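You operate a simulated robot arm through the tools that you are given. There is no shell and no other tool. Be economical: measure what you need, move in short steps, check, and stop when the job is done.

Carry out the task below with a simulated two-armed robot. There is one attempt and no reset: what you move stays moved.

TASK
Screw the cap back on the bottle on the short bench. Then fetch the punnet from the top of the drying table and set it on the shelf under the drying table. Then switch the brake lever of the blue dolly off. Then lift the chute cover open. Do these in the order given. The brake lever of the blue dolly goes to its stop.

The check looks at the end state, three seconds after you hand in, the way a careful person would. Anything else that was tipped, shoved, dropped, spilled or broken makes it a failure. Lids that push on must go on centred and level and be pressed home; caps that screw on are set level and turned clockwise until they are tight.

THE ROBOT
Two 7-joint arms with fingered hands on one trunk, on a base that drives. Base frame: it is fixed to the floor where the robot stands at the start and does not move with it; the origin is under the middle of the robot, x ahead of it, y to its left, z up; the surface under the hand at the start is at about z = 0.9. Readings come in m, degrees, newtons and seconds.
The left shoulder is at the start at [0.07, 0.169, 1.218], the right one opposite. With the tool pointing down near the work surface each hand reaches from about 0.28 to 0.68 m from the robot's upright axis, wherever it stands, measured 20 degrees to its own side. Places, roughly: bottle [0.5, 0, 1]; brake lever of the blue dolly [-1.9, 3.9, 0.2]; chute cover [-5.3, -11, 1.1]; punnet (19x12x7 cm) [-2, 2.7, 0.8]; shelf under the drying table [-1.9, 2.6, 0.3]. Payload 3.4 kg a hand.
The tool frame of a hand sits at the grasp point between the pads (the TCP): z along the fingers, y along the line on which they close. The tips reach 0.023 m beyond it. Largest opening 0.116 m; the body of the gripper starts 0.065 m behind the TCP. The gripper is a hand of 4 fingers: y runs from the thumb to the fingers, the wrist lies at [0, 0, -0.211] in the tool frame, and closing takes about 1.5 s.
Orientation is that of the tool frame in the base frame, as a unit quaternion [w, x, y, z]. With the fingers straight down and closing along the base's y, the tool's x points along the base's -x, its y along +y and its z along -z.

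THE INTERFACE
- The arms move only by the tool arm_command. It takes "left_motion", "right_motion" or both (then of equal length, played together; a hand with none holds still); each is a list of rows, each an object (a shift or turn left out is 0, a gripper value left out holds the last) with "linear": the shift along the base's x, y, z in units of 400 mm (1.0 is 400 mm), a list of three; "rotation": the turn, a rotation vector about the base's x, y, z in units of 120 degrees (1.0 is 120 degrees), a list of three. In form: [{"linear": [dx, dy, dz], "rotation": [ax, ay, az]}, ...]. A call has 1 to 12 rows; each row is the pose to reach, as a shift and turn from the pose commanded when the call began. "left_hand" and "right_hand" are, for a hand that has rows, the gripper command, from -1 (fully open) to 1 (shut), values between in proportion, set as the call begins (left out, the last holds). A call with a number of a shift or a turn outside -1 to 1 is refused whole. Each row takes 0.2 s and may step no farther than 0.05 m and 8.6 degrees from the row before; otherwise, or with a gripper value out of range, the whole call is refused. Where a pose cannot be reached the arm comes as near as it can. A force on the tool above 40 N (or 10 N above the force at the start of the call, whichever is more), or a blocked arm, ends the call early, and 0.2 s more pass. Each finger travels about 0.153 m/s and halts on what it meets, pressing with about 30 N; the grip force reading is that of the motor and also rises with nothing between the fingers. The clock runs only during rows and for 0.2 s after the last one: add rows that repeat a pose to give the fingers time. It gives the time, the measured TCP pose, the force on the tool (base axes), the opening and the grip force at its end, in the units of the frame above (readings bear some noise), with the torque about the TCP (base axes, N m) and any sound that the robot's microphone picked up.
- Cameras (640 x 400 px; columns grow to the right, rows downward): "scene" is now at [0.1332, -0.0262, 1.4381]; the picture's right is [-0.30, -0.95, 0.00], its down [-0.60, 0.19, -0.78] and it looks along [0.74, -0.24, -0.63] (base axes); focal length 268 px, centre (320, 200). "left" rides on the left gripper at [-0.069, 0.001, -0.09] in its tool frame; the picture's right is [-0.01, -1.00, 0.00], its down [0.79, -0.01, -0.61] and it looks along [0.61, -0.01, 0.79] (tool axes); focal length 251 px, centre (320, 200). "right" rides on the right gripper at [0.069, 0.001, -0.09] in its tool frame; the picture's right is [-0.01, 1.00, 0.00], its down [-0.79, -0.01, -0.61] and it looks along [-0.61, -0.01, 0.79] (tool axes); focal length 251 px, centre (320, 200). There is no depth. A picture from a camera that has moved, and an enlarged one, comes with that camera's place and axes in the base frame and with its lens.
- get_image(camera): a new picture of that camera. No time passes.
- move_column(by): slides the trunk up (or, below 0, down) by that many m; the arms and the scene camera ride with it, the base frame stays. It gives what a move gives, with no picture.
- roll_base(legs): drives the robot by 1 to 6 legs, each [ahead, left, turn to the left] in m, m and degrees, along the robot's own axes; the way and the turn of a leg run together, so that a leg with both is an arc; at most 1.5 m and 180 degrees a leg. The arms and the cameras ride along, it lands a little off, and it stops where it bumps. It gives what a move gives.
- set_fingers(finger1, finger2, finger3, thumb_bend, hand): sets how far each is bent, from 0 (flat) to 100 (curled in); at 30 the hand is open as for a grip, at 70 the pads meet at the TCP. One left out holds its place. A second passes; each finger stops where it meets its share of the squeeze, and holds until it gets a number again. A gripper value or a shape takes the hand back. It gives what a move gives, with no picture; readings hold the bend of each and the force on the fingers (four entries, about 0 where the hand has none), thumb and palm.
- set_grasp(shape, hand): the hand has 4 fingers and takes this shape, open, in about a second: jaw (thumb against the fingers, like two jaws); tri (thumb and two fingers); tip (a fingertip pinch); poke (one finger out to press); point (the index stretched); flat (the hand flat); cup (the hand cupped); fist (a fist). The gripper value then closes the fingers along that shape, each until it touches; the sizes above hold for jaw. It gives what a move gives, with no picture.
- turn_head(pan, tilt): turns the head with the scene camera to pan (to the left, within 86 degrees either way) and tilt (down, from -29 to 69), counted from straight ahead of the robot. It gives what a move gives.
- zoom(camera, box): a new picture of the part [left, top, right, bottom] of that camera's present view, enlarged. No time passes.
- sign_off(): hands the job in; it is judged then, once.

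Go step by step. Nothing tells you exact positions but the pictures and the camera data: compare them with the known pose of the tool, close in by small moves and look again before you grip or let go. The budget is 165 turns and 118 pictures, counting those below and the enlarged ones. Unless the task says otherwise, let go and move clear before handing in, and close with one line.

The tools are called after "Emit:" by a JSON object that holds its "op" and its "data". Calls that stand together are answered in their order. arm_command: Moves the arms, as the interface text tells. Its arguments: {"type":"object","properties":{"left_motion":{"type":"array"},"left_hand":{"type":"number"},"right_motion":{"type":"array"},"right_hand":{"type":"number"}},"required":[]} The other tools are called the same way: move_column (by) slides the trunk up or down; set_grasp (shape, hand) gives the hand a shape; set_fingers (finger1, finger2, finger3, thumb_bend, hand) moves the fingers one by one; roll_base (legs) drives the base; turn_head (pan, tilt) turns the head that bears the scene camera; get_image (camera) takes a picture; zoom (camera, box) takes an enlarged picture of a part of a camera's view; sign_off () hands the job in.

At the start:

```text
time: 0.0
left_tcp_pos: [0.446, 0.1184, 1.1963]
left_ee_rot: [0.0, 0.0, 1.0, 0.0]
left_ft_force: [0.3, 0.1, 0.7]
left_moment: [0.02, 0.01, 0.04]
left_gripper_width: 0.116
left_finger_force: 0.2
left_shape: jaw
left_bend: [30.0, 30.0, 30.0, 30.0]
left_finger forces: [0.0, 0.0, 0.0, 0.0, 0.0, 0.0]
right_tcp_pos: [0.4015, -0.2641, 1.1972]
right_ee_rot: [0.0, -0.001, 1.0, 0.0]
right_ft_force: [0.2, -0.1, -0.6]
right_moment: [-0.03, 0.01, 0.0]
right_gripper_width: 0.1157
right_finger_force: 0.1
right_shape: jaw
right_bend: [30.0, 30.0, 30.0, 30.0]
right_finger forces: [0.0, 0.0, 0.1, 0.0, 0.0, 0.1]
trunk travel left (down, up): [-0.725, 0.215]
robot x, y, heading: [0.0012, 0.0019, 0.2]
head pan, tilt: [-17.7, 39.0]
```

scene: 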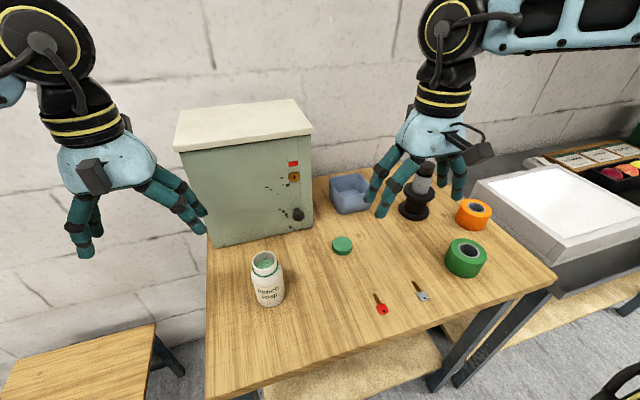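
right: 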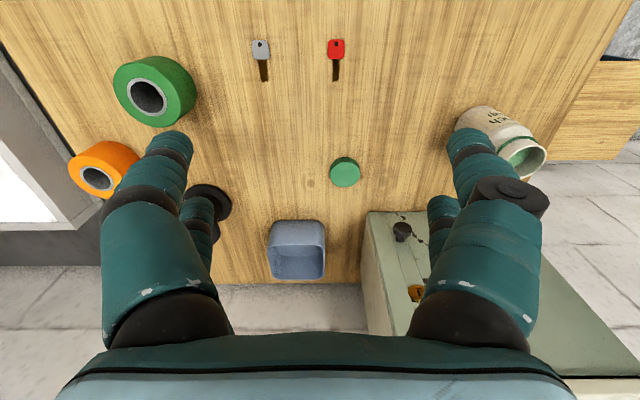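
left: 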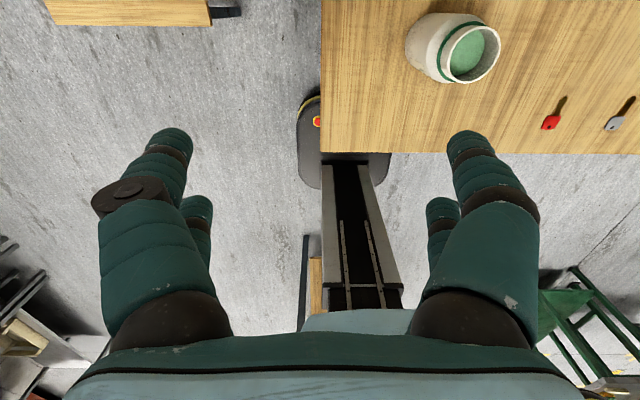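

I see the bottle near [0.49, -0.02] with its mouth at about z = 1.0, and the green cap on the bench near [0.555, -0.22]. I'll zoom in on both for exact places.

Emit:
{"op": "zoom", "data": {"camera": "scene", "box": [220, 220, 380, 320]}}

Emit:
{"op": "zoom", "data": {"camera": "right", "box": [300, 90, 560, 220]}}

```text
4.00 times, centred on (300, 270) of scene
camera zoom: at [0.1332, -0.0262, 1.4381], right [-0.3, -0.95, 0.0], down [-0.6, 0.19, -0.78], along [0.74, -0.24, -0.63], focal length 1073 px, centre (400, -80)
```

zoom: 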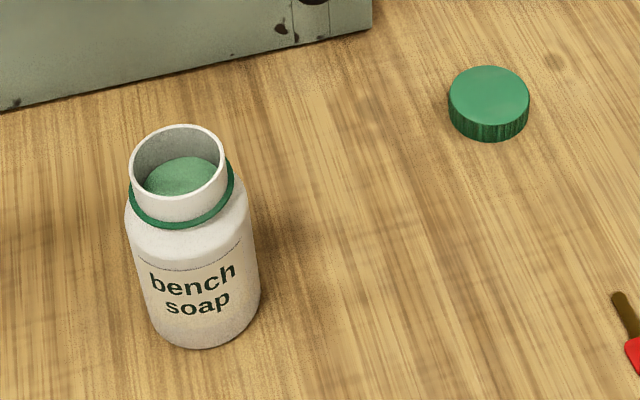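

```text
2.46 times, centred on (430, 155) of right
camera zoom: at [0.3319, -0.2649, 1.2875], right [0.01, 1.0, 0.0], down [0.79, -0.01, 0.61], along [0.61, -0.01, -0.79], focal length 619 px, centre (49, 311)
```

zoom: 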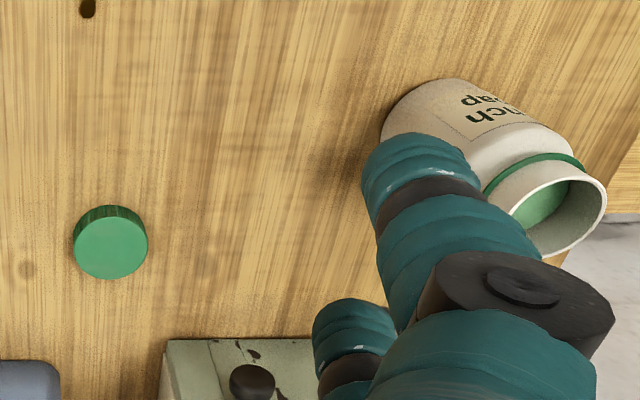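

The cap is near [0.559, -0.226, 0.915] and the bottle mouth near [0.475, -0.026, 1.028]. I'll turn the left hand towards horizontal (to hold the bottle body) while the right hand goes above the cap.

Emit:
{"op": "arm_command", "data": {"left_motion": [{"linear": [0, 0.0125, -0.01], "rotation": [-0.0361, -0.0361, -0.0361]}, {"linear": [0, 0.025, -0.02], "rotation": [-0.0722, -0.0722, -0.0722]}, {"linear": [0, 0.0375, -0.03], "rotation": [-0.1083, -0.1083, -0.1083]}, {"linear": [0, 0.05, -0.04], "rotation": [-0.1443, -0.1443, -0.1443]}, {"linear": [0, 0.0625, -0.05], "rotation": [-0.1804, -0.1804, -0.1804]}, {"linear": [0, 0.075, -0.06], "rotation": [-0.2165, -0.2165, -0.2165]}, {"linear": [0, 0.0875, -0.07], "rotation": [-0.2526, -0.2526, -0.2526]}, {"linear": [0, 0.1, -0.08], "rotation": [-0.2887, -0.2887, -0.2887]}], "right_motion": [{"linear": [0.049, 0.012, -0.046]}, {"linear": [0.098, 0.024, -0.092]}, {"linear": [0.148, 0.036, -0.138]}, {"linear": [0.197, 0.048, -0.184]}, {"linear": [0.246, 0.06, -0.23]}, {"linear": [0.295, 0.071, -0.276]}, {"linear": [0.345, 0.083, -0.322]}, {"linear": [0.394, 0.095, -0.368]}]}}

Emit:
{"op": "arm_command", "data": {"left_motion": [{"linear": [0, 0, -0.02], "rotation": [-0.0361, -0.0361, -0.0361]}, {"linear": [0, 0, -0.04], "rotation": [-0.0722, -0.0722, -0.0722]}, {"linear": [0, 0, -0.06], "rotation": [-0.1083, -0.1083, -0.1083]}, {"linear": [0, 0, -0.08], "rotation": [-0.1443, -0.1443, -0.1443]}, {"linear": [0, 0, -0.1], "rotation": [-0.1804, -0.1804, -0.1804]}, {"linear": [0, 0, -0.12], "rotation": [-0.2165, -0.2165, -0.2165]}, {"linear": [0, 0, -0.14], "rotation": [-0.2526, -0.2526, -0.2526]}, {"linear": [0, 0, -0.16], "rotation": [-0.2887, -0.2887, -0.2887]}]}}

Emit:
{"op": "get_image", "data": {"camera": "right"}}

Emit:
{"op": "get_image", "data": {"camera": "scene"}}

Emit:
{"op": "get_image", "data": {"camera": "left"}}

```text
time: 1.8
left_tcp_pos: [0.4459, 0.1591, 1.1652]
left_ee_rot: [0.291, 0.288, 0.865, -0.289]
left_ft_force: [0.0, -0.5, -0.6]
left_moment: [-0.03, -0.01, 0.0]
left_gripper_width: 0.1156
left_finger_force: 0.1
left_shape: jaw
left_bend: [30.0, 30.0, 30.0, 30.0]
left_finger forces: [0.0, 0.1, 0.1, 0.0, 0.1, 0.0]
right_tcp_pos: [0.5594, -0.2269, 1.0486]
right_ee_rot: [0.0, 0.001, 1.0, 0.001]
right_ft_force: [0.3, 0.1, 0.4]
right_moment: [-0.04, 0.02, -0.01]
right_gripper_width: 0.1157
right_finger_force: 0.1
right_shape: jaw
right_bend: [30.0, 30.0, 30.0, 30.0]
right_finger forces: [0.0, 0.1, 0.0, 0.1, 0.1, 0.0]
trunk travel left (down, up): [-0.725, 0.215]
robot x, y, heading: [0.0021, -0.0015, -0.1]
head pan, tilt: [-17.7, 39.0]
```

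```text
time: 3.6
left_tcp_pos: [0.4475, 0.1582, 1.0995]
left_ee_rot: [-0.5, -0.5, -0.499, 0.501]
left_ft_force: [-0.2, 0.4, -0.3]
left_moment: [0.0, 0.0, -0.02]
left_gripper_width: 0.1157
left_finger_force: 0.1
left_shape: jaw
left_bend: [30.0, 30.0, 30.0, 30.0]
left_finger forces: [0.0, 0.0, 0.0, 0.0, 0.0, 0.1]
right_tcp_pos: [0.5593, -0.2256, 1.0481]
right_ee_rot: [0.0, -0.001, 1.0, 0.0]
right_ft_force: [0.2, 0.2, -0.3]
right_moment: [-0.03, -0.01, 0.01]
right_gripper_width: 0.1159
right_finger_force: 0.1
right_shape: jaw
right_bend: [30.0, 30.0, 30.0, 30.0]
right_finger forces: [0.1, 0.1, 0.0, 0.1, 0.0, 0.0]
trunk travel left (down, up): [-0.725, 0.215]
robot x, y, heading: [0.001, -0.0015, 0.1]
head pan, tilt: [-17.7, 39.0]
```

```text
112 pictures are left
camera right: at [0.4897, -0.2264, 1.1398], right [0.01, 1.0, 0.0], down [0.8, -0.01, 0.61], along [0.61, -0.01, -0.8], focal length 251 px, centre (320, 200)
```

right: 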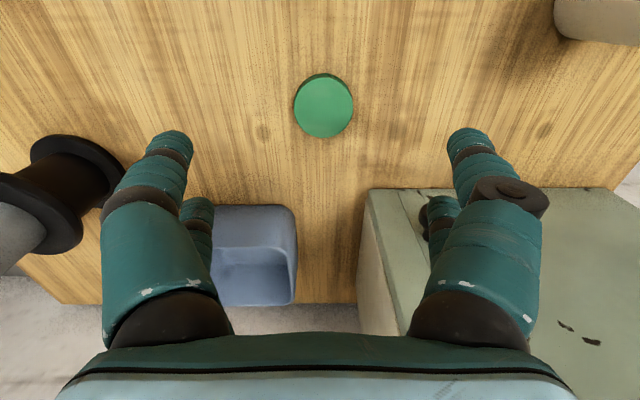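

```text
111 pictures are left
camera scene: at [0.1341, -0.0264, 1.4381], right [-0.3, -0.95, 0.0], down [-0.6, 0.19, -0.78], along [0.74, -0.24, -0.63], focal length 268 px, centre (320, 200)
```

scene: 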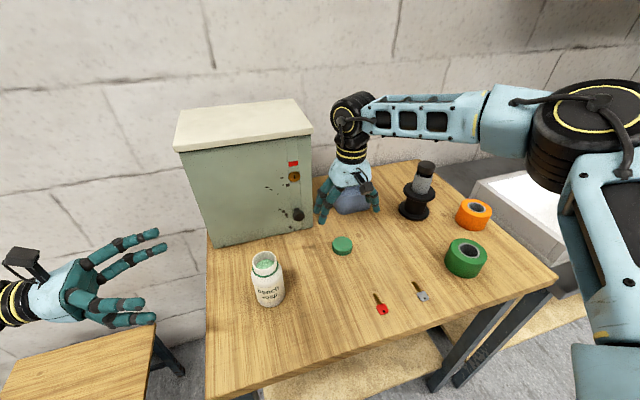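

```text
110 pictures are left
camera left: at [0.4487, 0.2472, 1.1683], right [-1.0, 0.0, 0.01], down [-0.01, 0.6, -0.8], along [-0.01, -0.8, -0.6], focal length 251 px, centre (320, 200)
```

left: 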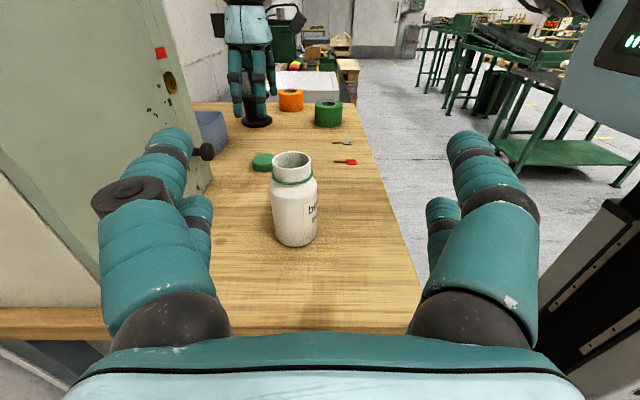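

The right hand is centred on the cap (about [0.558, -0.225]) and the left hand points at the bottle. I'll lower the right hand around the cap and bring the left hand down to the height of the bottle body, still clear of it.

Emit:
{"op": "arm_command", "data": {"left_motion": [{"linear": [0.02, -0.024, -0.097]}, {"linear": [0.04, -0.048, -0.193]}, {"linear": [0.06, -0.072, -0.29]}, {"linear": [0.079, -0.095, -0.386]}, {"linear": [0.079, -0.095, -0.386]}], "right_motion": [{"linear": [-0.003, 0.001, -0.08]}, {"linear": [-0.003, 0.001, -0.16]}, {"linear": [-0.003, 0.001, -0.24]}, {"linear": [-0.003, 0.001, -0.295]}, {"linear": [-0.003, 0.001, -0.295]}]}}

Emit:
{"op": "get_image", "data": {"camera": "right"}}

Emit:
{"op": "get_image", "data": {"camera": "left"}}

Emit:
{"op": "zoom", "data": {"camera": "scene", "box": [140, 200, 400, 362]}}

```text
time: 4.8
left_tcp_pos: [0.4697, 0.1279, 0.9773]
left_ee_rot: [-0.5, -0.499, -0.499, 0.501]
left_ft_force: [0.8, 0.1, 0.6]
left_moment: [-0.01, 0.0, -0.01]
left_gripper_width: 0.1161
left_finger_force: 0.0
left_shape: jaw
left_bend: [30.0, 30.0, 30.0, 30.0]
left_finger forces: [0.1, 0.0, 0.0, 0.0, 0.1, 0.0]
left hand out of reach, approached as far as the arm can: row 4, 5
right_tcp_pos: [0.5344, -0.2364, 0.9452]
right_ee_rot: [0.001, 0.0, 1.0, -0.001]
right_ft_force: [0.8, -0.1, -0.2]
right_moment: [-0.04, 0.0, 0.02]
right_gripper_width: 0.116
right_finger_force: 0.1
right_shape: jaw
right_bend: [30.0, 30.0, 30.0, 30.0]
right_finger forces: [0.0, 0.0, 0.0, 0.0, 0.0, 0.1]
right hand out of reach, approached as far as the arm can: row 2, 3, 4, 5
trunk travel left (down, up): [-0.725, 0.215]
robot x, y, heading: [-0.0004, -0.0036, 0.0]
head pan, tilt: [-17.7, 39.0]
```

```text
109 pictures are left
camera right: at [0.4655, -0.2363, 1.0361], right [0.01, 1.0, 0.0], down [0.79, -0.01, 0.61], along [0.61, -0.01, -0.79], focal length 251 px, centre (320, 200)
```

right: 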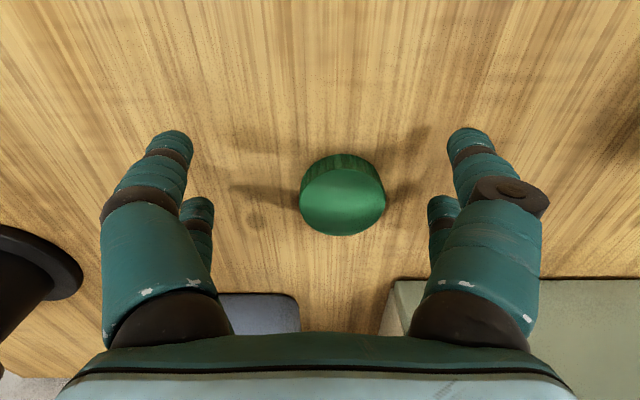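

```text
108 pictures are left
camera left: at [0.4722, 0.2186, 1.0447], right [-1.0, 0.0, 0.01], down [-0.01, 0.6, -0.8], along [-0.01, -0.8, -0.6], focal length 251 px, centre (320, 200)
```

left: 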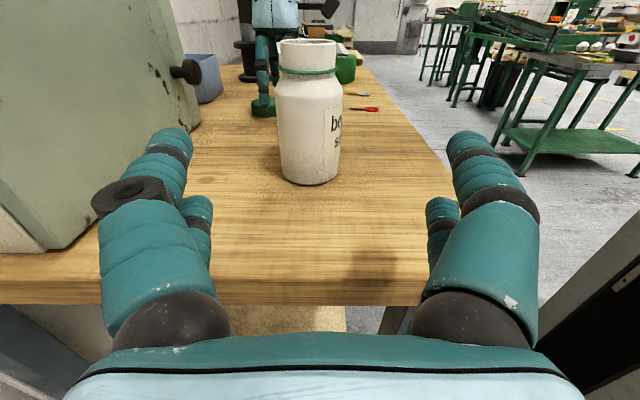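

```text
2.46 times, centred on (270, 281) of scene
camera zoom: at [0.1325, -0.0247, 1.4382], right [-0.3, -0.95, 0.0], down [-0.6, 0.19, -0.78], along [0.74, -0.24, -0.63], focal length 660 px, centre (443, 1)
```

zoom: 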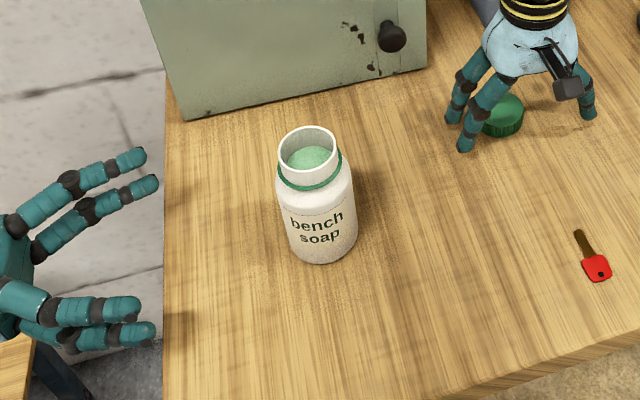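

Both hands came up short of reach at this height. I'll lift both hands and lower the trunk 0.14 m so the shoulders are nearer.

Emit:
{"op": "arm_command", "data": {"left_motion": [{"linear": [0, 0, 0.1]}, {"linear": [0, 0, 0.2]}, {"linear": [0, 0, 0.3]}, {"linear": [0, 0, 0.4]}, {"linear": [0, 0, 0.4]}], "right_motion": [{"linear": [0, 0, 0.1]}, {"linear": [0, 0, 0.2]}, {"linear": [0, 0, 0.3]}, {"linear": [0, 0, 0.4]}, {"linear": [0, 0, 0.4]}]}}

Emit:
{"op": "move_column", "data": {"by": -0.14}}

```text
time: 6.0
left_tcp_pos: [0.4708, 0.126, 1.1362]
left_ee_rot: [-0.499, -0.5, -0.499, 0.502]
left_ft_force: [0.2, -0.7, -0.1]
left_moment: [-0.02, 0.0, 0.01]
left_gripper_width: 0.116
left_finger_force: 0.0
left_shape: jaw
left_bend: [30.0, 30.0, 30.0, 30.0]
left_finger forces: [0.0, 0.0, 0.0, 0.1, 0.1, 0.1]
right_tcp_pos: [0.538, -0.2379, 1.1074]
right_ee_rot: [0.0, 0.0, 1.0, 0.0]
right_ft_force: [0.2, 0.8, -0.1]
right_moment: [0.03, 0.0, -0.01]
right_gripper_width: 0.1159
right_finger_force: 0.1
right_shape: jaw
right_bend: [30.0, 30.0, 30.0, 30.0]
right_finger forces: [0.0, 0.1, 0.0, 0.0, 0.1, 0.1]
trunk travel left (down, up): [-0.725, 0.215]
robot x, y, heading: [0.0023, 0.0021, 0.1]
head pan, tilt: [-17.7, 39.0]
```

```text
time: 7.7
left_tcp_pos: [0.4701, 0.1267, 0.9961]
left_ee_rot: [0.5, 0.5, 0.5, -0.5]
left_ft_force: [0.1, -0.5, -0.8]
left_moment: [0.02, 0.01, -0.02]
left_gripper_width: 0.116
left_finger_force: 0.2
left_shape: jaw
left_bend: [30.0, 30.0, 30.0, 30.0]
left_finger forces: [0.0, 0.0, 0.0, 0.0, 0.0, 0.0]
right_tcp_pos: [0.5379, -0.2374, 0.9661]
right_ee_rot: [0.0, 0.0, 1.0, 0.0]
right_ft_force: [-0.8, 0.1, -0.6]
right_moment: [0.02, -0.02, -0.03]
right_gripper_width: 0.1158
right_finger_force: 0.1
right_shape: jaw
right_bend: [30.0, 30.0, 30.0, 30.0]
right_finger forces: [0.1, 0.0, 0.0, 0.0, 0.0, 0.0]
trunk travel left (down, up): [-0.585, 0.355]
robot x, y, heading: [-0.0004, -0.0, -0.0]
head pan, tilt: [-17.7, 39.0]
```

Now the shoulders are lower. I'll put the right hand round the cap at about z = 0.929 and take the left hand down to the bottle's body height.

Emit:
{"op": "arm_command", "data": {"left_motion": [{"linear": [0.01, -0.005, -0.045]}, {"linear": [0.02, -0.01, -0.09]}, {"linear": [0.027, -0.015, -0.132]}, {"linear": [0.027, -0.015, -0.132]}], "right_motion": [{"linear": [0.025, 0.015, -0.03]}, {"linear": [0.05, 0.031, -0.06]}, {"linear": [0.05, 0.031, -0.0925]}, {"linear": [0.05, 0.031, -0.0925]}]}}

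Emit:
{"op": "get_image", "data": {"camera": "right"}}

Emit:
{"op": "get_image", "data": {"camera": "left"}}

```text
time: 8.7
left_tcp_pos: [0.4811, 0.1211, 0.9434]
left_ee_rot: [-0.5, -0.5, -0.499, 0.501]
left_ft_force: [-0.1, 0.3, -1.5]
left_moment: [0.02, 0.03, 0.03]
left_gripper_width: 0.116
left_finger_force: 0.1
left_shape: jaw
left_bend: [30.0, 30.0, 30.0, 30.0]
left_finger forces: [0.0, 0.1, 0.1, 0.0, 0.0, 0.1]
right_tcp_pos: [0.5567, -0.2245, 0.9284]
right_ee_rot: [0.0, 0.0, 1.0, 0.0]
right_ft_force: [0.1, -0.2, 0.3]
right_moment: [0.0, 0.0, -0.01]
right_gripper_width: 0.1158
right_finger_force: 0.0
right_shape: jaw
right_bend: [30.0, 30.0, 30.0, 30.0]
right_finger forces: [0.1, 0.1, 0.0, 0.0, 0.0, 0.0]
trunk travel left (down, up): [-0.585, 0.355]
robot x, y, heading: [0.0013, 0.0045, -0.1]
head pan, tilt: [-17.7, 39.0]
```

```text
106 pictures are left
camera right: at [0.4883, -0.2253, 1.02], right [0.01, 1.0, 0.0], down [0.79, -0.01, 0.61], along [0.61, -0.01, -0.79], focal length 251 px, centre (320, 200)
```

right: 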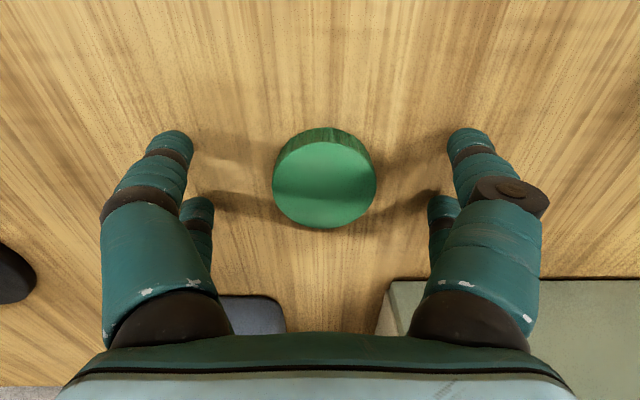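

```text
105 pictures are left
camera left: at [0.4834, 0.2112, 1.0127], right [-1.0, 0.0, 0.01], down [-0.01, 0.61, -0.8], along [-0.01, -0.8, -0.61], focal length 251 px, centre (320, 200)
```

left: 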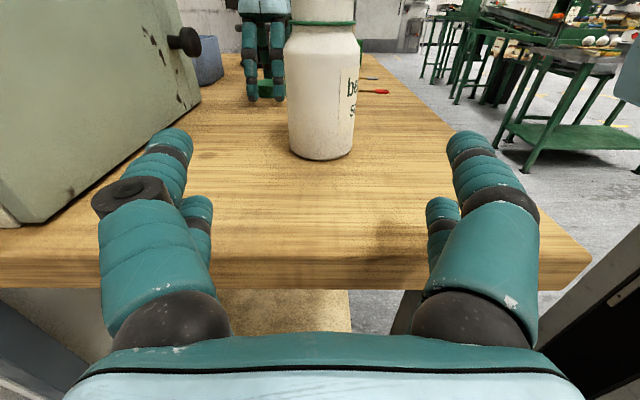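

The cap sits between the right fingers and the bottle lies straight ahead of the left hand. I'll close the right hand on the cap and advance the left hand around the bottle body.

Emit:
{"op": "arm_command", "data": {"right_motion": [{"linear": [0.007, 0, 0]}, {"linear": [0.007, 0, 0]}, {"linear": [0.007, 0, 0]}, {"linear": [0.007, 0, 0]}, {"linear": [0.007, 0, 0]}, {"linear": [0.007, 0, 0]}, {"linear": [0.007, 0, 0]}, {"linear": [0.007, 0, 0]}], "left_motion": [{"linear": [-0.002, -0.06, 0]}, {"linear": [-0.002, -0.12, 0]}, {"linear": [-0.002, -0.18, 0]}, {"linear": [-0.002, -0.24, 0]}, {"linear": [-0.002, -0.3, 0]}, {"linear": [-0.002, -0.34, 0]}, {"linear": [-0.002, -0.37, 0]}, {"linear": [-0.002, -0.37, 0]}], "right_hand": 1}}

Emit:
{"op": "get_image", "data": {"camera": "right"}}

Emit:
{"op": "get_image", "data": {"camera": "left"}}

Emit:
{"op": "zoom", "data": {"camera": "scene", "box": [140, 160, 400, 322]}}

```text
time: 10.5
left_tcp_pos: [0.4794, -0.0287, 0.9451]
left_ee_rot: [-0.5, -0.5, -0.499, 0.501]
left_ft_force: [-0.1, -0.2, 0.1]
left_moment: [0.01, 0.01, -0.05]
left_gripper_width: 0.1159
left_finger_force: 0.1
left_shape: jaw
left_bend: [30.0, 30.0, 30.0, 30.0]
left_finger forces: [0.0, 0.0, 0.0, 0.1, 0.0, 0.1]
right_tcp_pos: [0.56, -0.2245, 0.9301]
right_ee_rot: [0.0, 0.0, 1.0, -0.001]
right_ft_force: [0.5, 0.7, -1.1]
right_moment: [0.0, 0.03, 0.0]
right_gripper_width: 0.032
right_finger_force: 30.5
right_shape: jaw
right_bend: [74.0, 74.0, 73.0, 78.0]
right_finger forces: [29.2, 28.7, 27.2, 0.1, 26.6, 0.1]
trunk travel left (down, up): [-0.585, 0.355]
robot x, y, heading: [-0.0009, 0.0044, -0.2]
head pan, tilt: [-17.7, 39.0]
```

```text
104 pictures are left
camera right: at [0.4914, -0.2249, 1.0202], right [0.01, 1.0, 0.0], down [0.79, -0.01, 0.61], along [0.61, -0.01, -0.79], focal length 251 px, centre (320, 200)
```

right: 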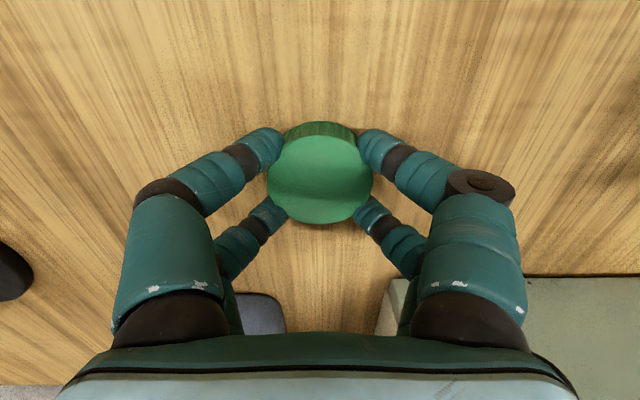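

```text
103 pictures are left
camera left: at [0.4821, 0.0616, 1.0126], right [-1.0, 0.0, 0.01], down [-0.01, 0.61, -0.8], along [-0.01, -0.8, -0.61], focal length 251 px, centre (320, 200)
```

left: 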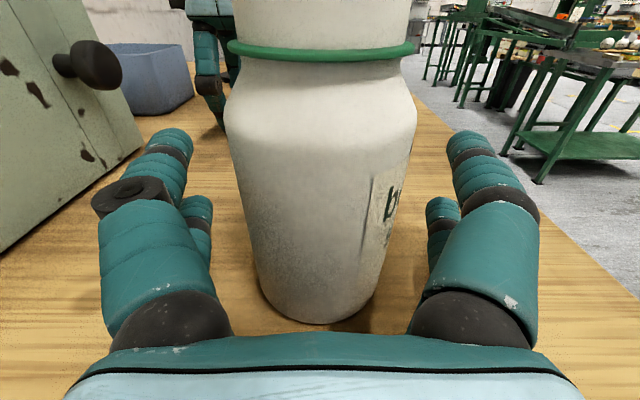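

```text
2.46 times, centred on (270, 241) of scene
camera zoom: at [0.1332, -0.0261, 1.2981], right [-0.3, -0.95, 0.0], down [-0.6, 0.19, -0.78], along [0.74, -0.24, -0.63], focal length 660 px, centre (443, 99)
```

zoom: 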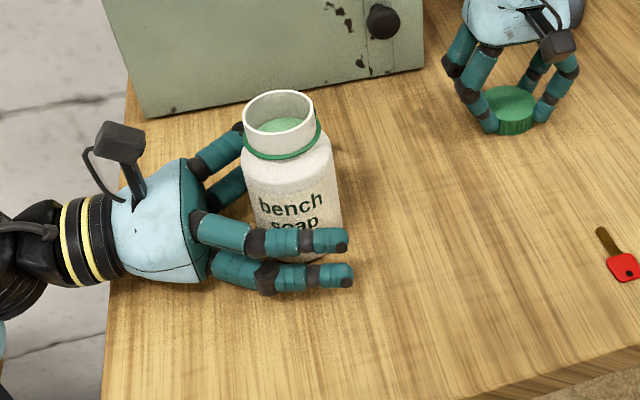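

The cap is held by four fingertips and the bottle is centred in the left hand. I'll close the left hand on the bottle and lift the cap.

Emit:
{"op": "arm_command", "data": {"right_motion": [{"linear": [0, 0, 0.06]}, {"linear": [0, 0, 0.12]}, {"linear": [0, 0, 0.18]}, {"linear": [0, 0, 0.24]}, {"linear": [0, 0, 0.3]}, {"linear": [0, 0, 0.36]}, {"linear": [0, 0, 0.42]}, {"linear": [0, 0, 0.42]}], "left_motion": [{"linear": [0, 0, 0]}, {"linear": [0, 0, 0]}, {"linear": [0, 0, 0]}, {"linear": [0, 0, 0]}, {"linear": [0, 0, 0]}, {"linear": [0, 0, 0]}, {"linear": [0, 0, 0]}, {"linear": [0, 0, 0]}], "left_hand": 1}}

Emit:
{"op": "get_image", "data": {"camera": "right"}}

Emit:
{"op": "get_image", "data": {"camera": "left"}}

Emit:
{"op": "get_image", "data": {"camera": "scene"}}

```text
time: 12.3
left_tcp_pos: [0.4804, -0.0281, 0.9453]
left_ee_rot: [0.501, 0.499, 0.5, -0.5]
left_ft_force: [-1.5, -0.8, 0.5]
left_moment: [0.0, -0.03, 0.0]
left_gripper_width: 0.0432
left_finger_force: 29.6
left_shape: jaw
left_bend: [74.0, 74.0, 74.0, 79.0]
left_finger forces: [29.8, 29.8, 29.3, 0.0, 28.7, 0.0]
right_tcp_pos: [0.5351, -0.2365, 1.0983]
right_ee_rot: [0.0, 0.001, 1.0, 0.0]
right_ft_force: [-0.8, -0.1, 0.2]
right_moment: [-0.01, 0.01, -0.04]
right_gripper_width: 0.0315
right_finger_force: 29.9
right_shape: jaw
right_bend: [74.0, 74.0, 73.0, 78.0]
right_finger forces: [31.2, 31.3, 29.0, 0.0, 28.7, 0.0]
right hand out of reach, approached as far as the arm can: row 5, 6, 7, 8
trunk travel left (down, up): [-0.585, 0.355]
robot x, y, heading: [0.0006, 0.0025, 0.3]
head pan, tilt: [-17.7, 39.0]
```

```text
101 pictures are left
camera right: at [0.4673, -0.2368, 1.1902], right [0.01, 1.0, 0.0], down [0.8, -0.01, 0.61], along [0.61, -0.01, -0.8], focal length 251 px, centre (320, 200)
```

right: 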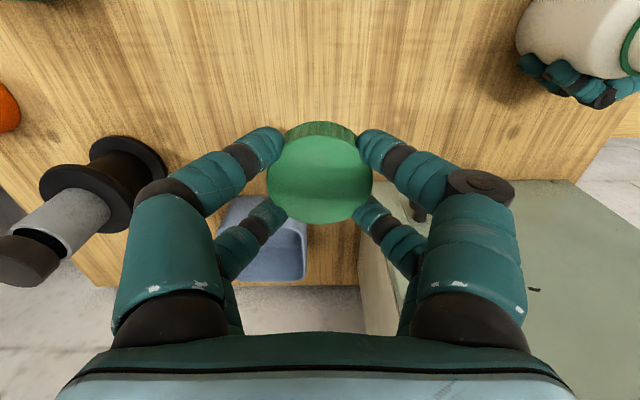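

```text
100 pictures are left
camera left: at [0.4823, 0.0618, 1.0125], right [-1.0, 0.0, 0.01], down [-0.01, 0.61, -0.8], along [-0.01, -0.8, -0.61], focal length 251 px, centre (320, 200)
```

left: 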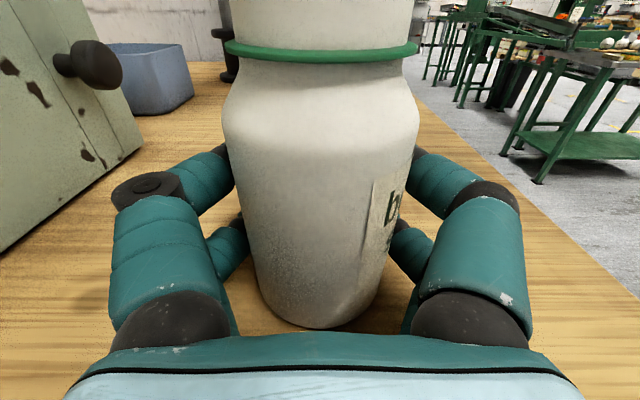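

```text
99 pictures are left
camera scene: at [0.1336, -0.0262, 1.2981], right [-0.3, -0.95, 0.0], down [-0.6, 0.19, -0.78], along [0.74, -0.24, -0.63], focal length 268 px, centre (320, 200)
```

scene: 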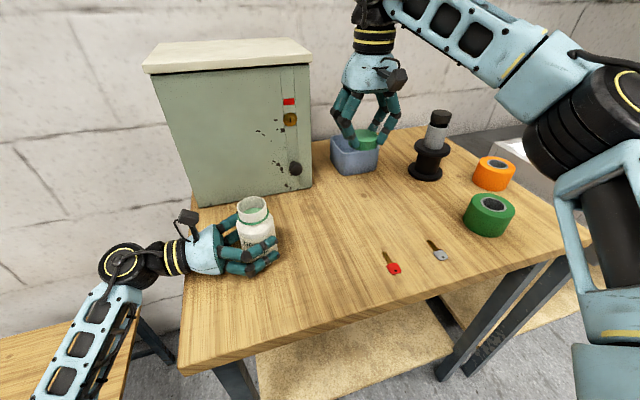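

The bottle is gripped and the cap is lifted level. Before moving over I zoom on the bottle mouth to fix its centre.

Emit:
{"op": "zoom", "data": {"camera": "scene", "box": [212, 180, 292, 230]}}

Emit:
{"op": "arm_command", "data": {"right_motion": [{"linear": [-0.023, 0.07, 0.01]}, {"linear": [-0.046, 0.14, 0.02]}, {"linear": [-0.069, 0.21, 0.03]}, {"linear": [-0.092, 0.28, 0.03]}, {"linear": [-0.115, 0.35, 0.03]}, {"linear": [-0.138, 0.39, 0.03]}, {"linear": [-0.138, 0.39, 0.03]}]}}

Emit:
{"op": "get_image", "data": {"camera": "right"}}

```text
8.00 times, centred on (252, 205) of scene
camera zoom: at [0.1336, -0.0262, 1.2981], right [-0.3, -0.95, 0.0], down [-0.6, 0.19, -0.78], along [0.74, -0.24, -0.63], focal length 2145 px, centre (864, 160)
```

zoom: 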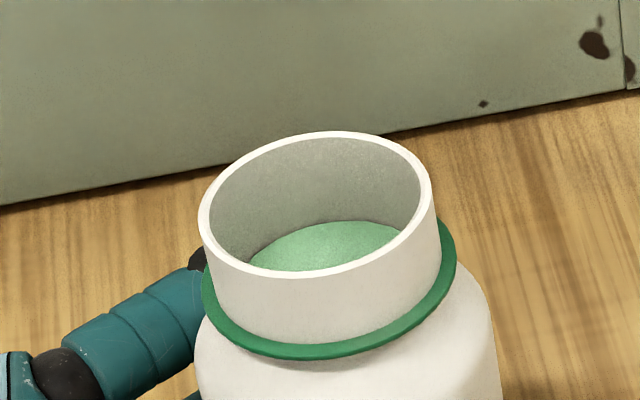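

```text
time: 13.9
left_tcp_pos: [0.4799, -0.028, 0.9432]
left_ee_rot: [-0.5, -0.5, -0.499, 0.501]
left_ft_force: [-0.4, 0.5, -0.1]
left_moment: [0.0, 0.05, -0.01]
left_gripper_width: 0.0432
left_finger_force: 30.0
left_shape: jaw
left_bend: [74.0, 74.0, 74.0, 79.0]
left_finger forces: [30.1, 29.9, 29.0, 0.0, 28.2, 0.0]
right_tcp_pos: [0.4429, -0.1374, 1.1116]
right_ee_rot: [0.0, 0.0, 1.0, 0.0]
right_ft_force: [-0.7, 0.0, -0.1]
right_moment: [-0.02, -0.02, -0.01]
right_gripper_width: 0.0316
right_finger_force: 29.7
right_shape: jaw
right_bend: [74.0, 74.0, 73.0, 78.0]
right_finger forces: [31.7, 31.7, 29.6, 0.1, 29.1, 0.0]
right hand out of reach, approached as far as the arm can: row 1, 2, 3, 4, 5, 6, 7
trunk travel left (down, up): [-0.585, 0.355]
robot x, y, heading: [0.0002, 0.0006, -0.1]
head pan, tilt: [-17.7, 39.0]
```

```text
97 pictures are left
camera right: at [0.3738, -0.1373, 1.2022], right [0.01, 1.0, 0.0], down [0.79, -0.01, 0.61], along [0.61, -0.01, -0.79], focal length 251 px, centre (320, 200)
```

right: 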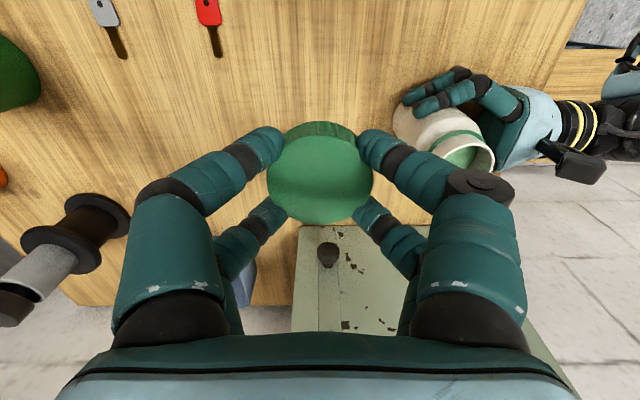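

The high pose limits the right arm; at a slightly lower height it should reach. I take the mouth centre at about [0.477, -0.022, 1.023] and move the cap over it, bottom about 2 cm above the rim.

Emit:
{"op": "zoom", "data": {"camera": "right", "box": [390, 110, 510, 185]}}

Emit:
{"op": "arm_command", "data": {"right_motion": [{"linear": [0.015, 0.05, -0.092]}, {"linear": [0.04, 0.12, -0.092]}, {"linear": [0.065, 0.2, -0.092]}, {"linear": [0.09, 0.2875, -0.092]}, {"linear": [0.09, 0.2875, -0.092]}]}}

Emit:
{"op": "zoom", "data": {"camera": "scene", "box": [172, 130, 332, 230]}}

```text
5.33 times, centred on (450, 148) of right
camera zoom: at [0.3738, -0.1373, 1.2022], right [0.01, 1.0, 0.0], down [0.79, -0.01, 0.61], along [0.61, -0.01, -0.79], focal length 1341 px, centre (-373, 480)
```

zoom: 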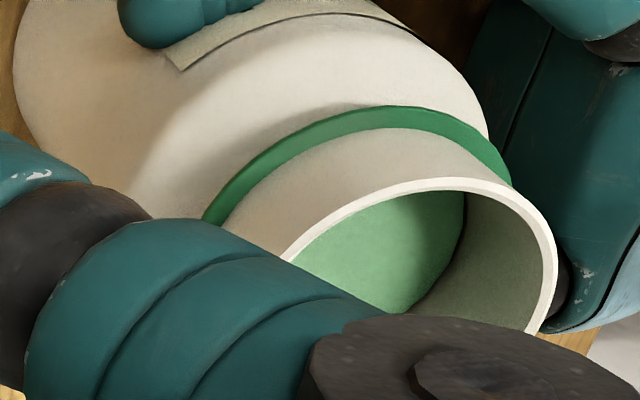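

```text
time: 15.1
left_tcp_pos: [0.4804, -0.0282, 0.9451]
left_ee_rot: [0.501, 0.499, 0.5, -0.5]
left_ft_force: [-0.6, -0.6, -0.1]
left_moment: [-0.01, -0.01, 0.02]
left_gripper_width: 0.043
left_finger_force: 30.4
left_shape: jaw
left_bend: [74.0, 74.0, 74.0, 80.0]
left_finger forces: [29.9, 29.9, 29.2, 0.1, 28.6, 0.0]
right_tcp_pos: [0.4399, -0.1094, 1.0569]
right_ee_rot: [0.0, 0.001, 1.0, 0.0]
right_ft_force: [-0.9, 0.8, 0.8]
right_moment: [-0.02, 0.01, 0.04]
right_gripper_width: 0.0316
right_finger_force: 30.1
right_shape: jaw
right_bend: [74.0, 74.0, 73.0, 78.0]
right_finger forces: [32.1, 32.1, 30.2, 0.0, 29.6, 0.0]
right hand out of reach, approached as far as the arm can: row 1, 2, 3, 4, 5
trunk travel left (down, up): [-0.585, 0.355]
robot x, y, heading: [0.0001, -0.0043, -0.1]
head pan, tilt: [-17.7, 39.0]
```

```text
4.00 times, centred on (252, 180) of scene
camera zoom: at [0.1331, -0.0259, 1.2982], right [-0.3, -0.95, 0.0], down [-0.6, 0.19, -0.78], along [0.74, -0.24, -0.63], focal length 1073 px, centre (592, 280)
```

zoom: 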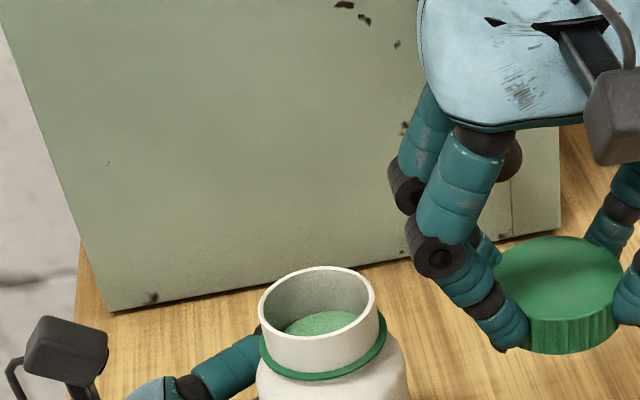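

The right arm cannot reach that far across the middle. I'll release the bottle, back both hands off, and drive the base about 0.17 m to the left so the bottle is in comfortable reach of the right hand.

Emit:
{"op": "arm_command", "data": {"left_motion": [{"linear": [0, 0, 0]}, {"linear": [0, 0, 0]}, {"linear": [0, 0, 0]}, {"linear": [0, 0, 0]}, {"linear": [0, 0, 0]}, {"linear": [0, 0, 0]}], "right_motion": [{"linear": [0, -0.08, 0.0]}, {"linear": [0, -0.16, 0.03]}, {"linear": [0, -0.24, 0.05]}, {"linear": [0, -0.32, 0.06]}, {"linear": [0, -0.4, 0.06]}, {"linear": [0, -0.45, 0.06]}], "left_hand": -1}}

Emit:
{"op": "arm_command", "data": {"left_motion": [{"linear": [0, 0.07, 0]}, {"linear": [0, 0.14, 0]}, {"linear": [0, 0.21, 0]}, {"linear": [0, 0.28, 0]}, {"linear": [0, 0.35, 0]}, {"linear": [0, 0.37, 0]}]}}

Emit:
{"op": "roll_base", "data": {"legs": [[0, 0.17, 0]]}}

Emit:
{"op": "get_image", "data": {"camera": "left"}}

Emit:
{"op": "get_image", "data": {"camera": "scene"}}

```text
time: 16.5
left_tcp_pos: [0.4791, -0.0288, 0.9438]
left_ee_rot: [0.501, 0.499, 0.5, -0.5]
left_ft_force: [0.8, -0.9, -0.2]
left_moment: [-0.06, 0.01, 0.01]
left_gripper_width: 0.1159
left_finger_force: 0.0
left_shape: jaw
left_bend: [30.0, 30.0, 30.0, 30.0]
left_finger forces: [0.0, 0.1, 0.0, 0.1, 0.1, 0.0]
right_tcp_pos: [0.4375, -0.2896, 1.0797]
right_ee_rot: [0.0, 0.0, 1.0, 0.0]
right_ft_force: [0.3, 0.4, 0.1]
right_moment: [-0.01, -0.01, 0.01]
right_gripper_width: 0.0316
right_finger_force: 29.7
right_shape: jaw
right_bend: [74.0, 74.0, 73.0, 78.0]
right_finger forces: [32.5, 32.5, 30.7, 0.1, 30.1, 0.0]
trunk travel left (down, up): [-0.585, 0.355]
robot x, y, heading: [-0.0026, -0.0006, 0.0]
head pan, tilt: [-17.7, 39.0]
```

```text
time: 17.9
left_tcp_pos: [0.4784, 0.1206, 0.9434]
left_ee_rot: [-0.5, -0.5, -0.5, 0.5]
left_ft_force: [0.1, -0.6, 0.7]
left_moment: [0.03, -0.03, 0.02]
left_gripper_width: 0.1158
left_finger_force: 0.0
left_shape: jaw
left_bend: [30.0, 30.0, 30.0, 30.0]
left_finger forces: [0.0, 0.0, 0.0, 0.0, 0.0, 0.0]
right_tcp_pos: [0.4373, -0.2885, 1.0787]
right_ee_rot: [0.0, 0.0, 1.0, 0.0]
right_ft_force: [0.1, 0.5, 0.4]
right_moment: [0.0, 0.02, 0.04]
right_gripper_width: 0.0317
right_finger_force: 30.2
right_shape: jaw
right_bend: [74.0, 74.0, 73.0, 78.0]
right_finger forces: [32.5, 32.6, 30.8, 0.0, 30.1, 0.0]
trunk travel left (down, up): [-0.585, 0.355]
robot x, y, heading: [0.0052, 0.0032, 0.1]
head pan, tilt: [-17.7, 39.0]
```

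```text
time: 19.4
left_tcp_pos: [0.4791, 0.2962, 0.9427]
left_ee_rot: [0.501, 0.499, 0.5, -0.5]
left_ft_force: [-0.2, 0.4, 1.4]
left_moment: [0.03, 0.01, -0.01]
left_gripper_width: 0.1158
left_finger_force: 0.1
left_shape: jaw
left_bend: [30.0, 30.0, 30.0, 30.0]
left_finger forces: [0.1, 0.1, 0.1, 0.1, 0.1, 0.0]
right_tcp_pos: [0.4383, -0.1128, 1.079]
right_ee_rot: [0.0, -0.001, 1.0, 0.0]
right_ft_force: [-0.6, 0.4, -0.1]
right_moment: [-0.02, 0.02, 0.03]
right_gripper_width: 0.0315
right_finger_force: 29.7
right_shape: jaw
right_bend: [74.0, 74.0, 73.0, 78.0]
right_finger forces: [32.5, 32.5, 30.7, 0.0, 30.1, 0.0]
trunk travel left (down, up): [-0.585, 0.355]
robot x, y, heading: [0.0035, 0.1749, 0.2]
head pan, tilt: [-17.7, 39.0]
```

```text
94 pictures are left
camera left: at [0.4808, 0.3867, 1.0124], right [-1.0, 0.0, 0.01], down [-0.01, 0.61, -0.8], along [0.0, -0.8, -0.61], focal length 251 px, centre (320, 200)
```

left: 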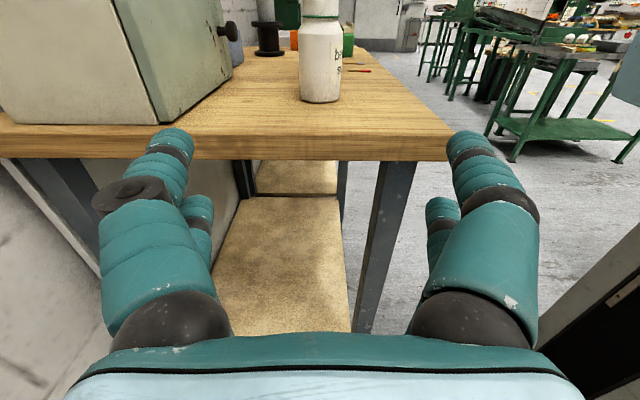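

```text
93 pictures are left
camera scene: at [0.133, 0.1493, 1.2981], right [-0.3, -0.95, 0.0], down [-0.6, 0.19, -0.78], along [0.74, -0.23, -0.63], focal length 268 px, centre (320, 200)
```

scene: 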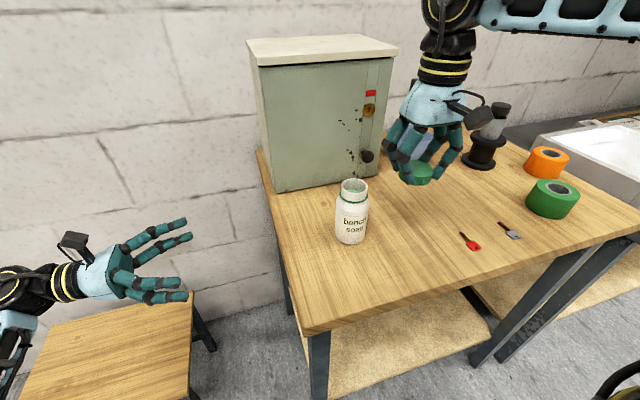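

The base is 0.17 m further left and the bottle stands undisturbed. The left hand goes back along y to the bottle.

Emit:
{"op": "arm_command", "data": {"left_motion": [{"linear": [0, -0.1, 0]}, {"linear": [0, -0.2, 0]}, {"linear": [0, -0.3, 0]}, {"linear": [0, -0.4, 0]}, {"linear": [0, -0.5, 0]}, {"linear": [0, -0.6, 0]}, {"linear": [0, -0.68, 0]}, {"linear": [0, -0.74, 0]}, {"linear": [0, -0.805, 0]}, {"linear": [0, -0.805, 0]}]}}

Emit:
{"op": "get_image", "data": {"camera": "left"}}

Emit:
{"op": "get_image", "data": {"camera": "scene"}}

```text
time: 21.6
left_tcp_pos: [0.4777, -0.0253, 0.9433]
left_ee_rot: [0.502, 0.498, 0.5, -0.5]
left_ft_force: [0.0, 0.3, 0.2]
left_moment: [-0.02, 0.01, -0.02]
left_gripper_width: 0.1158
left_finger_force: 0.1
left_shape: jaw
left_bend: [30.0, 30.0, 30.0, 30.0]
left_finger forces: [0.0, 0.0, 0.0, 0.0, 0.0, 0.0]
right_tcp_pos: [0.4369, -0.1104, 1.0782]
right_ee_rot: [0.0, 0.0, 1.0, 0.0]
right_ft_force: [0.3, -0.1, -1.0]
right_moment: [-0.01, -0.01, 0.0]
right_gripper_width: 0.0315
right_finger_force: 29.4
right_shape: jaw
right_bend: [74.0, 74.0, 73.0, 78.0]
right_finger forces: [32.6, 32.5, 30.7, 0.1, 30.0, 0.0]
trunk travel left (down, up): [-0.585, 0.355]
robot x, y, heading: [0.0001, 0.1754, 0.2]
head pan, tilt: [-17.7, 39.0]
```

```text
92 pictures are left
camera left: at [0.4805, 0.0644, 1.0127], right [-1.0, 0.0, 0.01], down [-0.01, 0.61, -0.8], along [0.0, -0.8, -0.61], focal length 251 px, centre (320, 200)
```

left: 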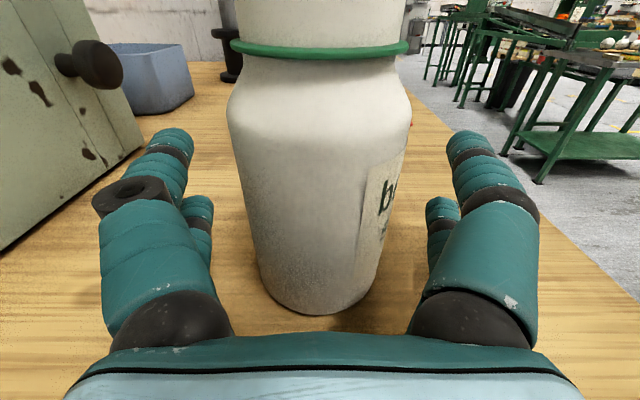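

```text
91 pictures are left
camera scene: at [0.133, 0.1496, 1.2982], right [-0.3, -0.95, 0.0], down [-0.6, 0.19, -0.78], along [0.74, -0.24, -0.63], focal length 268 px, centre (320, 200)
```

scene: 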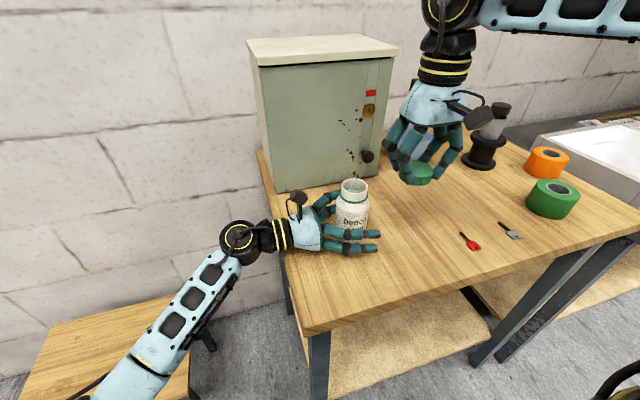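

The bottle is centred again in the left hand. I'll close it, and bring the cap above the mouth while pre-turning the right hand 60° counter-clockwise for turning range.

Emit:
{"op": "arm_command", "data": {"left_motion": [{"linear": [0, 0, 0]}, {"linear": [0, 0, 0]}, {"linear": [0, 0, 0]}, {"linear": [0, 0, 0]}, {"linear": [0, 0, 0]}, {"linear": [0, 0, 0]}, {"linear": [0, 0, 0]}, {"linear": [0, 0, 0]}, {"linear": [0, 0, 0]}], "right_motion": [{"linear": [0, 0, 0.042], "rotation": [0, 0, 0.0625]}, {"linear": [0.0, 0, 0.042], "rotation": [0, 0, 0.125]}, {"linear": [0.0, 0, 0.042], "rotation": [0, 0, 0.1875]}, {"linear": [0.02, 0.04, 0.042], "rotation": [0, 0, 0.25]}, {"linear": [0.04, 0.08, 0.042], "rotation": [0, 0, 0.3125]}, {"linear": [0.06, 0.12, 0.042], "rotation": [0, 0, 0.375]}, {"linear": [0.08, 0.17, 0.042], "rotation": [0, 0, 0.4375]}, {"linear": [0.1015, 0.2185, 0.042], "rotation": [0, 0, 0.5]}, {"linear": [0.1015, 0.2185, 0.042], "rotation": [0, 0, 0.5]}], "left_hand": 1}}

Emit:
{"op": "zoom", "data": {"camera": "scene", "box": [274, 120, 434, 220]}}

Emit:
{"op": "get_image", "data": {"camera": "left"}}

```text
time: 23.6
left_tcp_pos: [0.4792, -0.0259, 0.9443]
left_ee_rot: [0.501, 0.499, 0.5, -0.5]
left_ft_force: [0.5, -0.1, 0.4]
left_moment: [-0.02, 0.03, -0.02]
left_gripper_width: 0.045
left_finger_force: 29.6
left_shape: jaw
left_bend: [74.0, 74.0, 74.0, 79.0]
left_finger forces: [28.4, 28.5, 27.3, 0.0, 26.7, 0.1]
right_tcp_pos: [0.4792, -0.0246, 1.0951]
right_ee_rot: [0.0, -0.501, 0.865, 0.0]
right_ft_force: [0.2, -0.6, -0.4]
right_moment: [0.01, -0.02, 0.01]
right_gripper_width: 0.0314
right_finger_force: 30.2
right_shape: jaw
right_bend: [74.0, 74.0, 73.0, 78.0]
right_finger forces: [32.6, 32.7, 31.2, 0.0, 30.5, 0.0]
trunk travel left (down, up): [-0.585, 0.355]
robot x, y, heading: [-0.001, 0.176, 0.3]
head pan, tilt: [-17.7, 39.0]
```

```text
4.00 times, centred on (354, 170) of scene
camera zoom: at [0.1331, 0.149, 1.2981], right [-0.3, -0.95, 0.0], down [-0.6, 0.19, -0.78], along [0.74, -0.23, -0.63], focal length 1073 px, centre (184, 320)
```

zoom: 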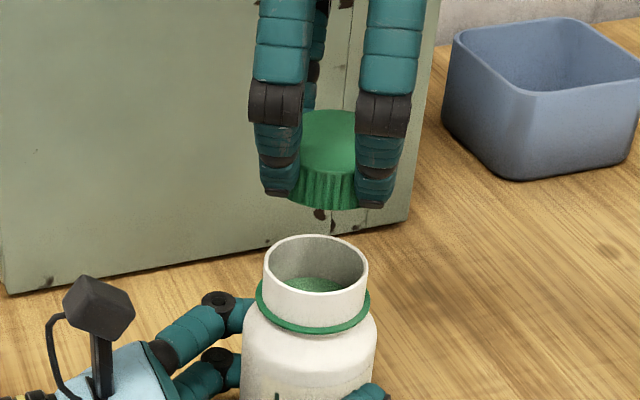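

```text
89 pictures are left
camera left: at [0.4807, 0.0643, 1.0126], right [-1.0, 0.0, 0.01], down [-0.01, 0.61, -0.8], along [0.0, -0.8, -0.61], focal length 251 px, centre (320, 200)
```

left: 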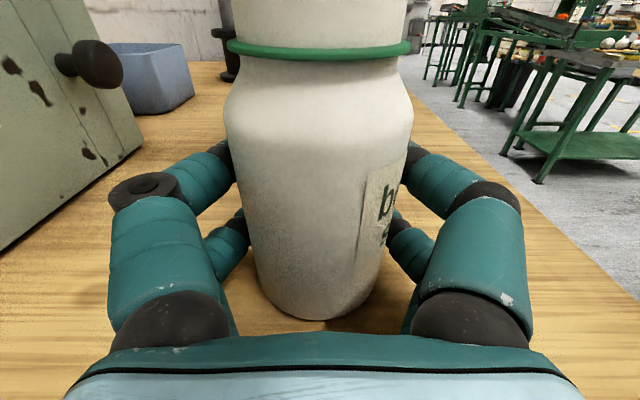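

The cap hangs above the mouth. I'll zoom tighter on cap and rim, and look with the right camera, to refine the centring.

Emit:
{"op": "zoom", "data": {"camera": "scene", "box": [326, 140, 390, 180]}}

Emit:
{"op": "zoom", "data": {"camera": "scene", "box": [326, 170, 390, 210]}}

Emit:
{"op": "get_image", "data": {"camera": "right"}}

```text
10.00 times, centred on (358, 160) of scene
camera zoom: at [0.1331, 0.149, 1.2981], right [-0.3, -0.95, 0.0], down [-0.6, 0.19, -0.78], along [0.74, -0.23, -0.63], focal length 2682 px, centre (-60, 600)
```

zoom: 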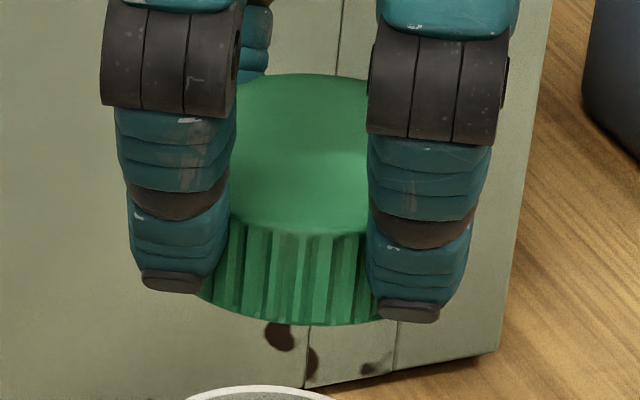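

```text
10.00 times, centred on (358, 190) of scene
camera zoom: at [0.1331, 0.149, 1.2981], right [-0.3, -0.95, 0.0], down [-0.6, 0.19, -0.78], along [0.74, -0.23, -0.63], focal length 2682 px, centre (-60, 300)
```

zoom: 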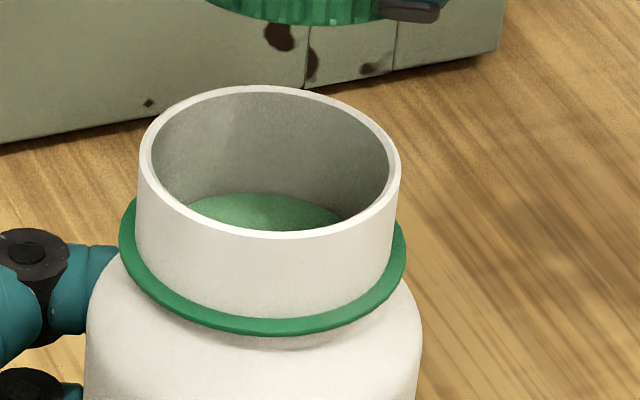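

```text
86 pictures are left
camera right: at [0.4443, -0.0845, 1.1868], right [-0.86, 0.51, 0.0], down [0.4, 0.69, 0.61], along [0.31, 0.52, -0.79], focal length 251 px, centre (320, 200)
```

right: 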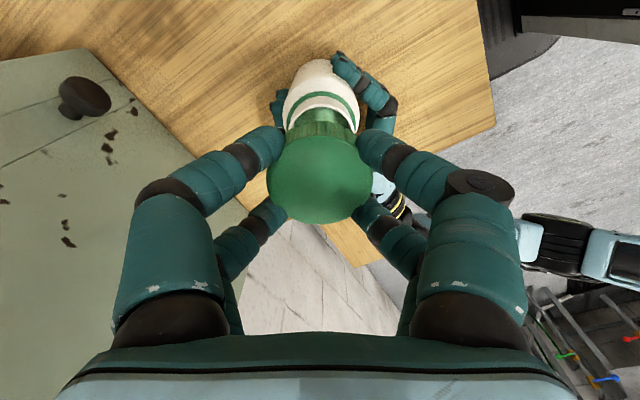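

I'll check symmetry of the bottle against the cap in the right camera with one zoom.

Emit:
{"op": "zoom", "data": {"camera": "right", "box": [240, 50, 400, 150]}}

```text
4.00 times, centred on (320, 100) of right
camera zoom: at [0.4443, -0.0845, 1.1868], right [-0.86, 0.51, 0.0], down [0.4, 0.69, 0.61], along [0.31, 0.52, -0.79], focal length 1006 px, centre (320, 600)
```

zoom: 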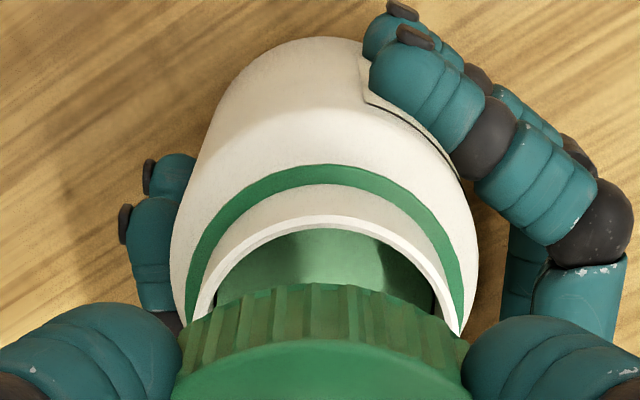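

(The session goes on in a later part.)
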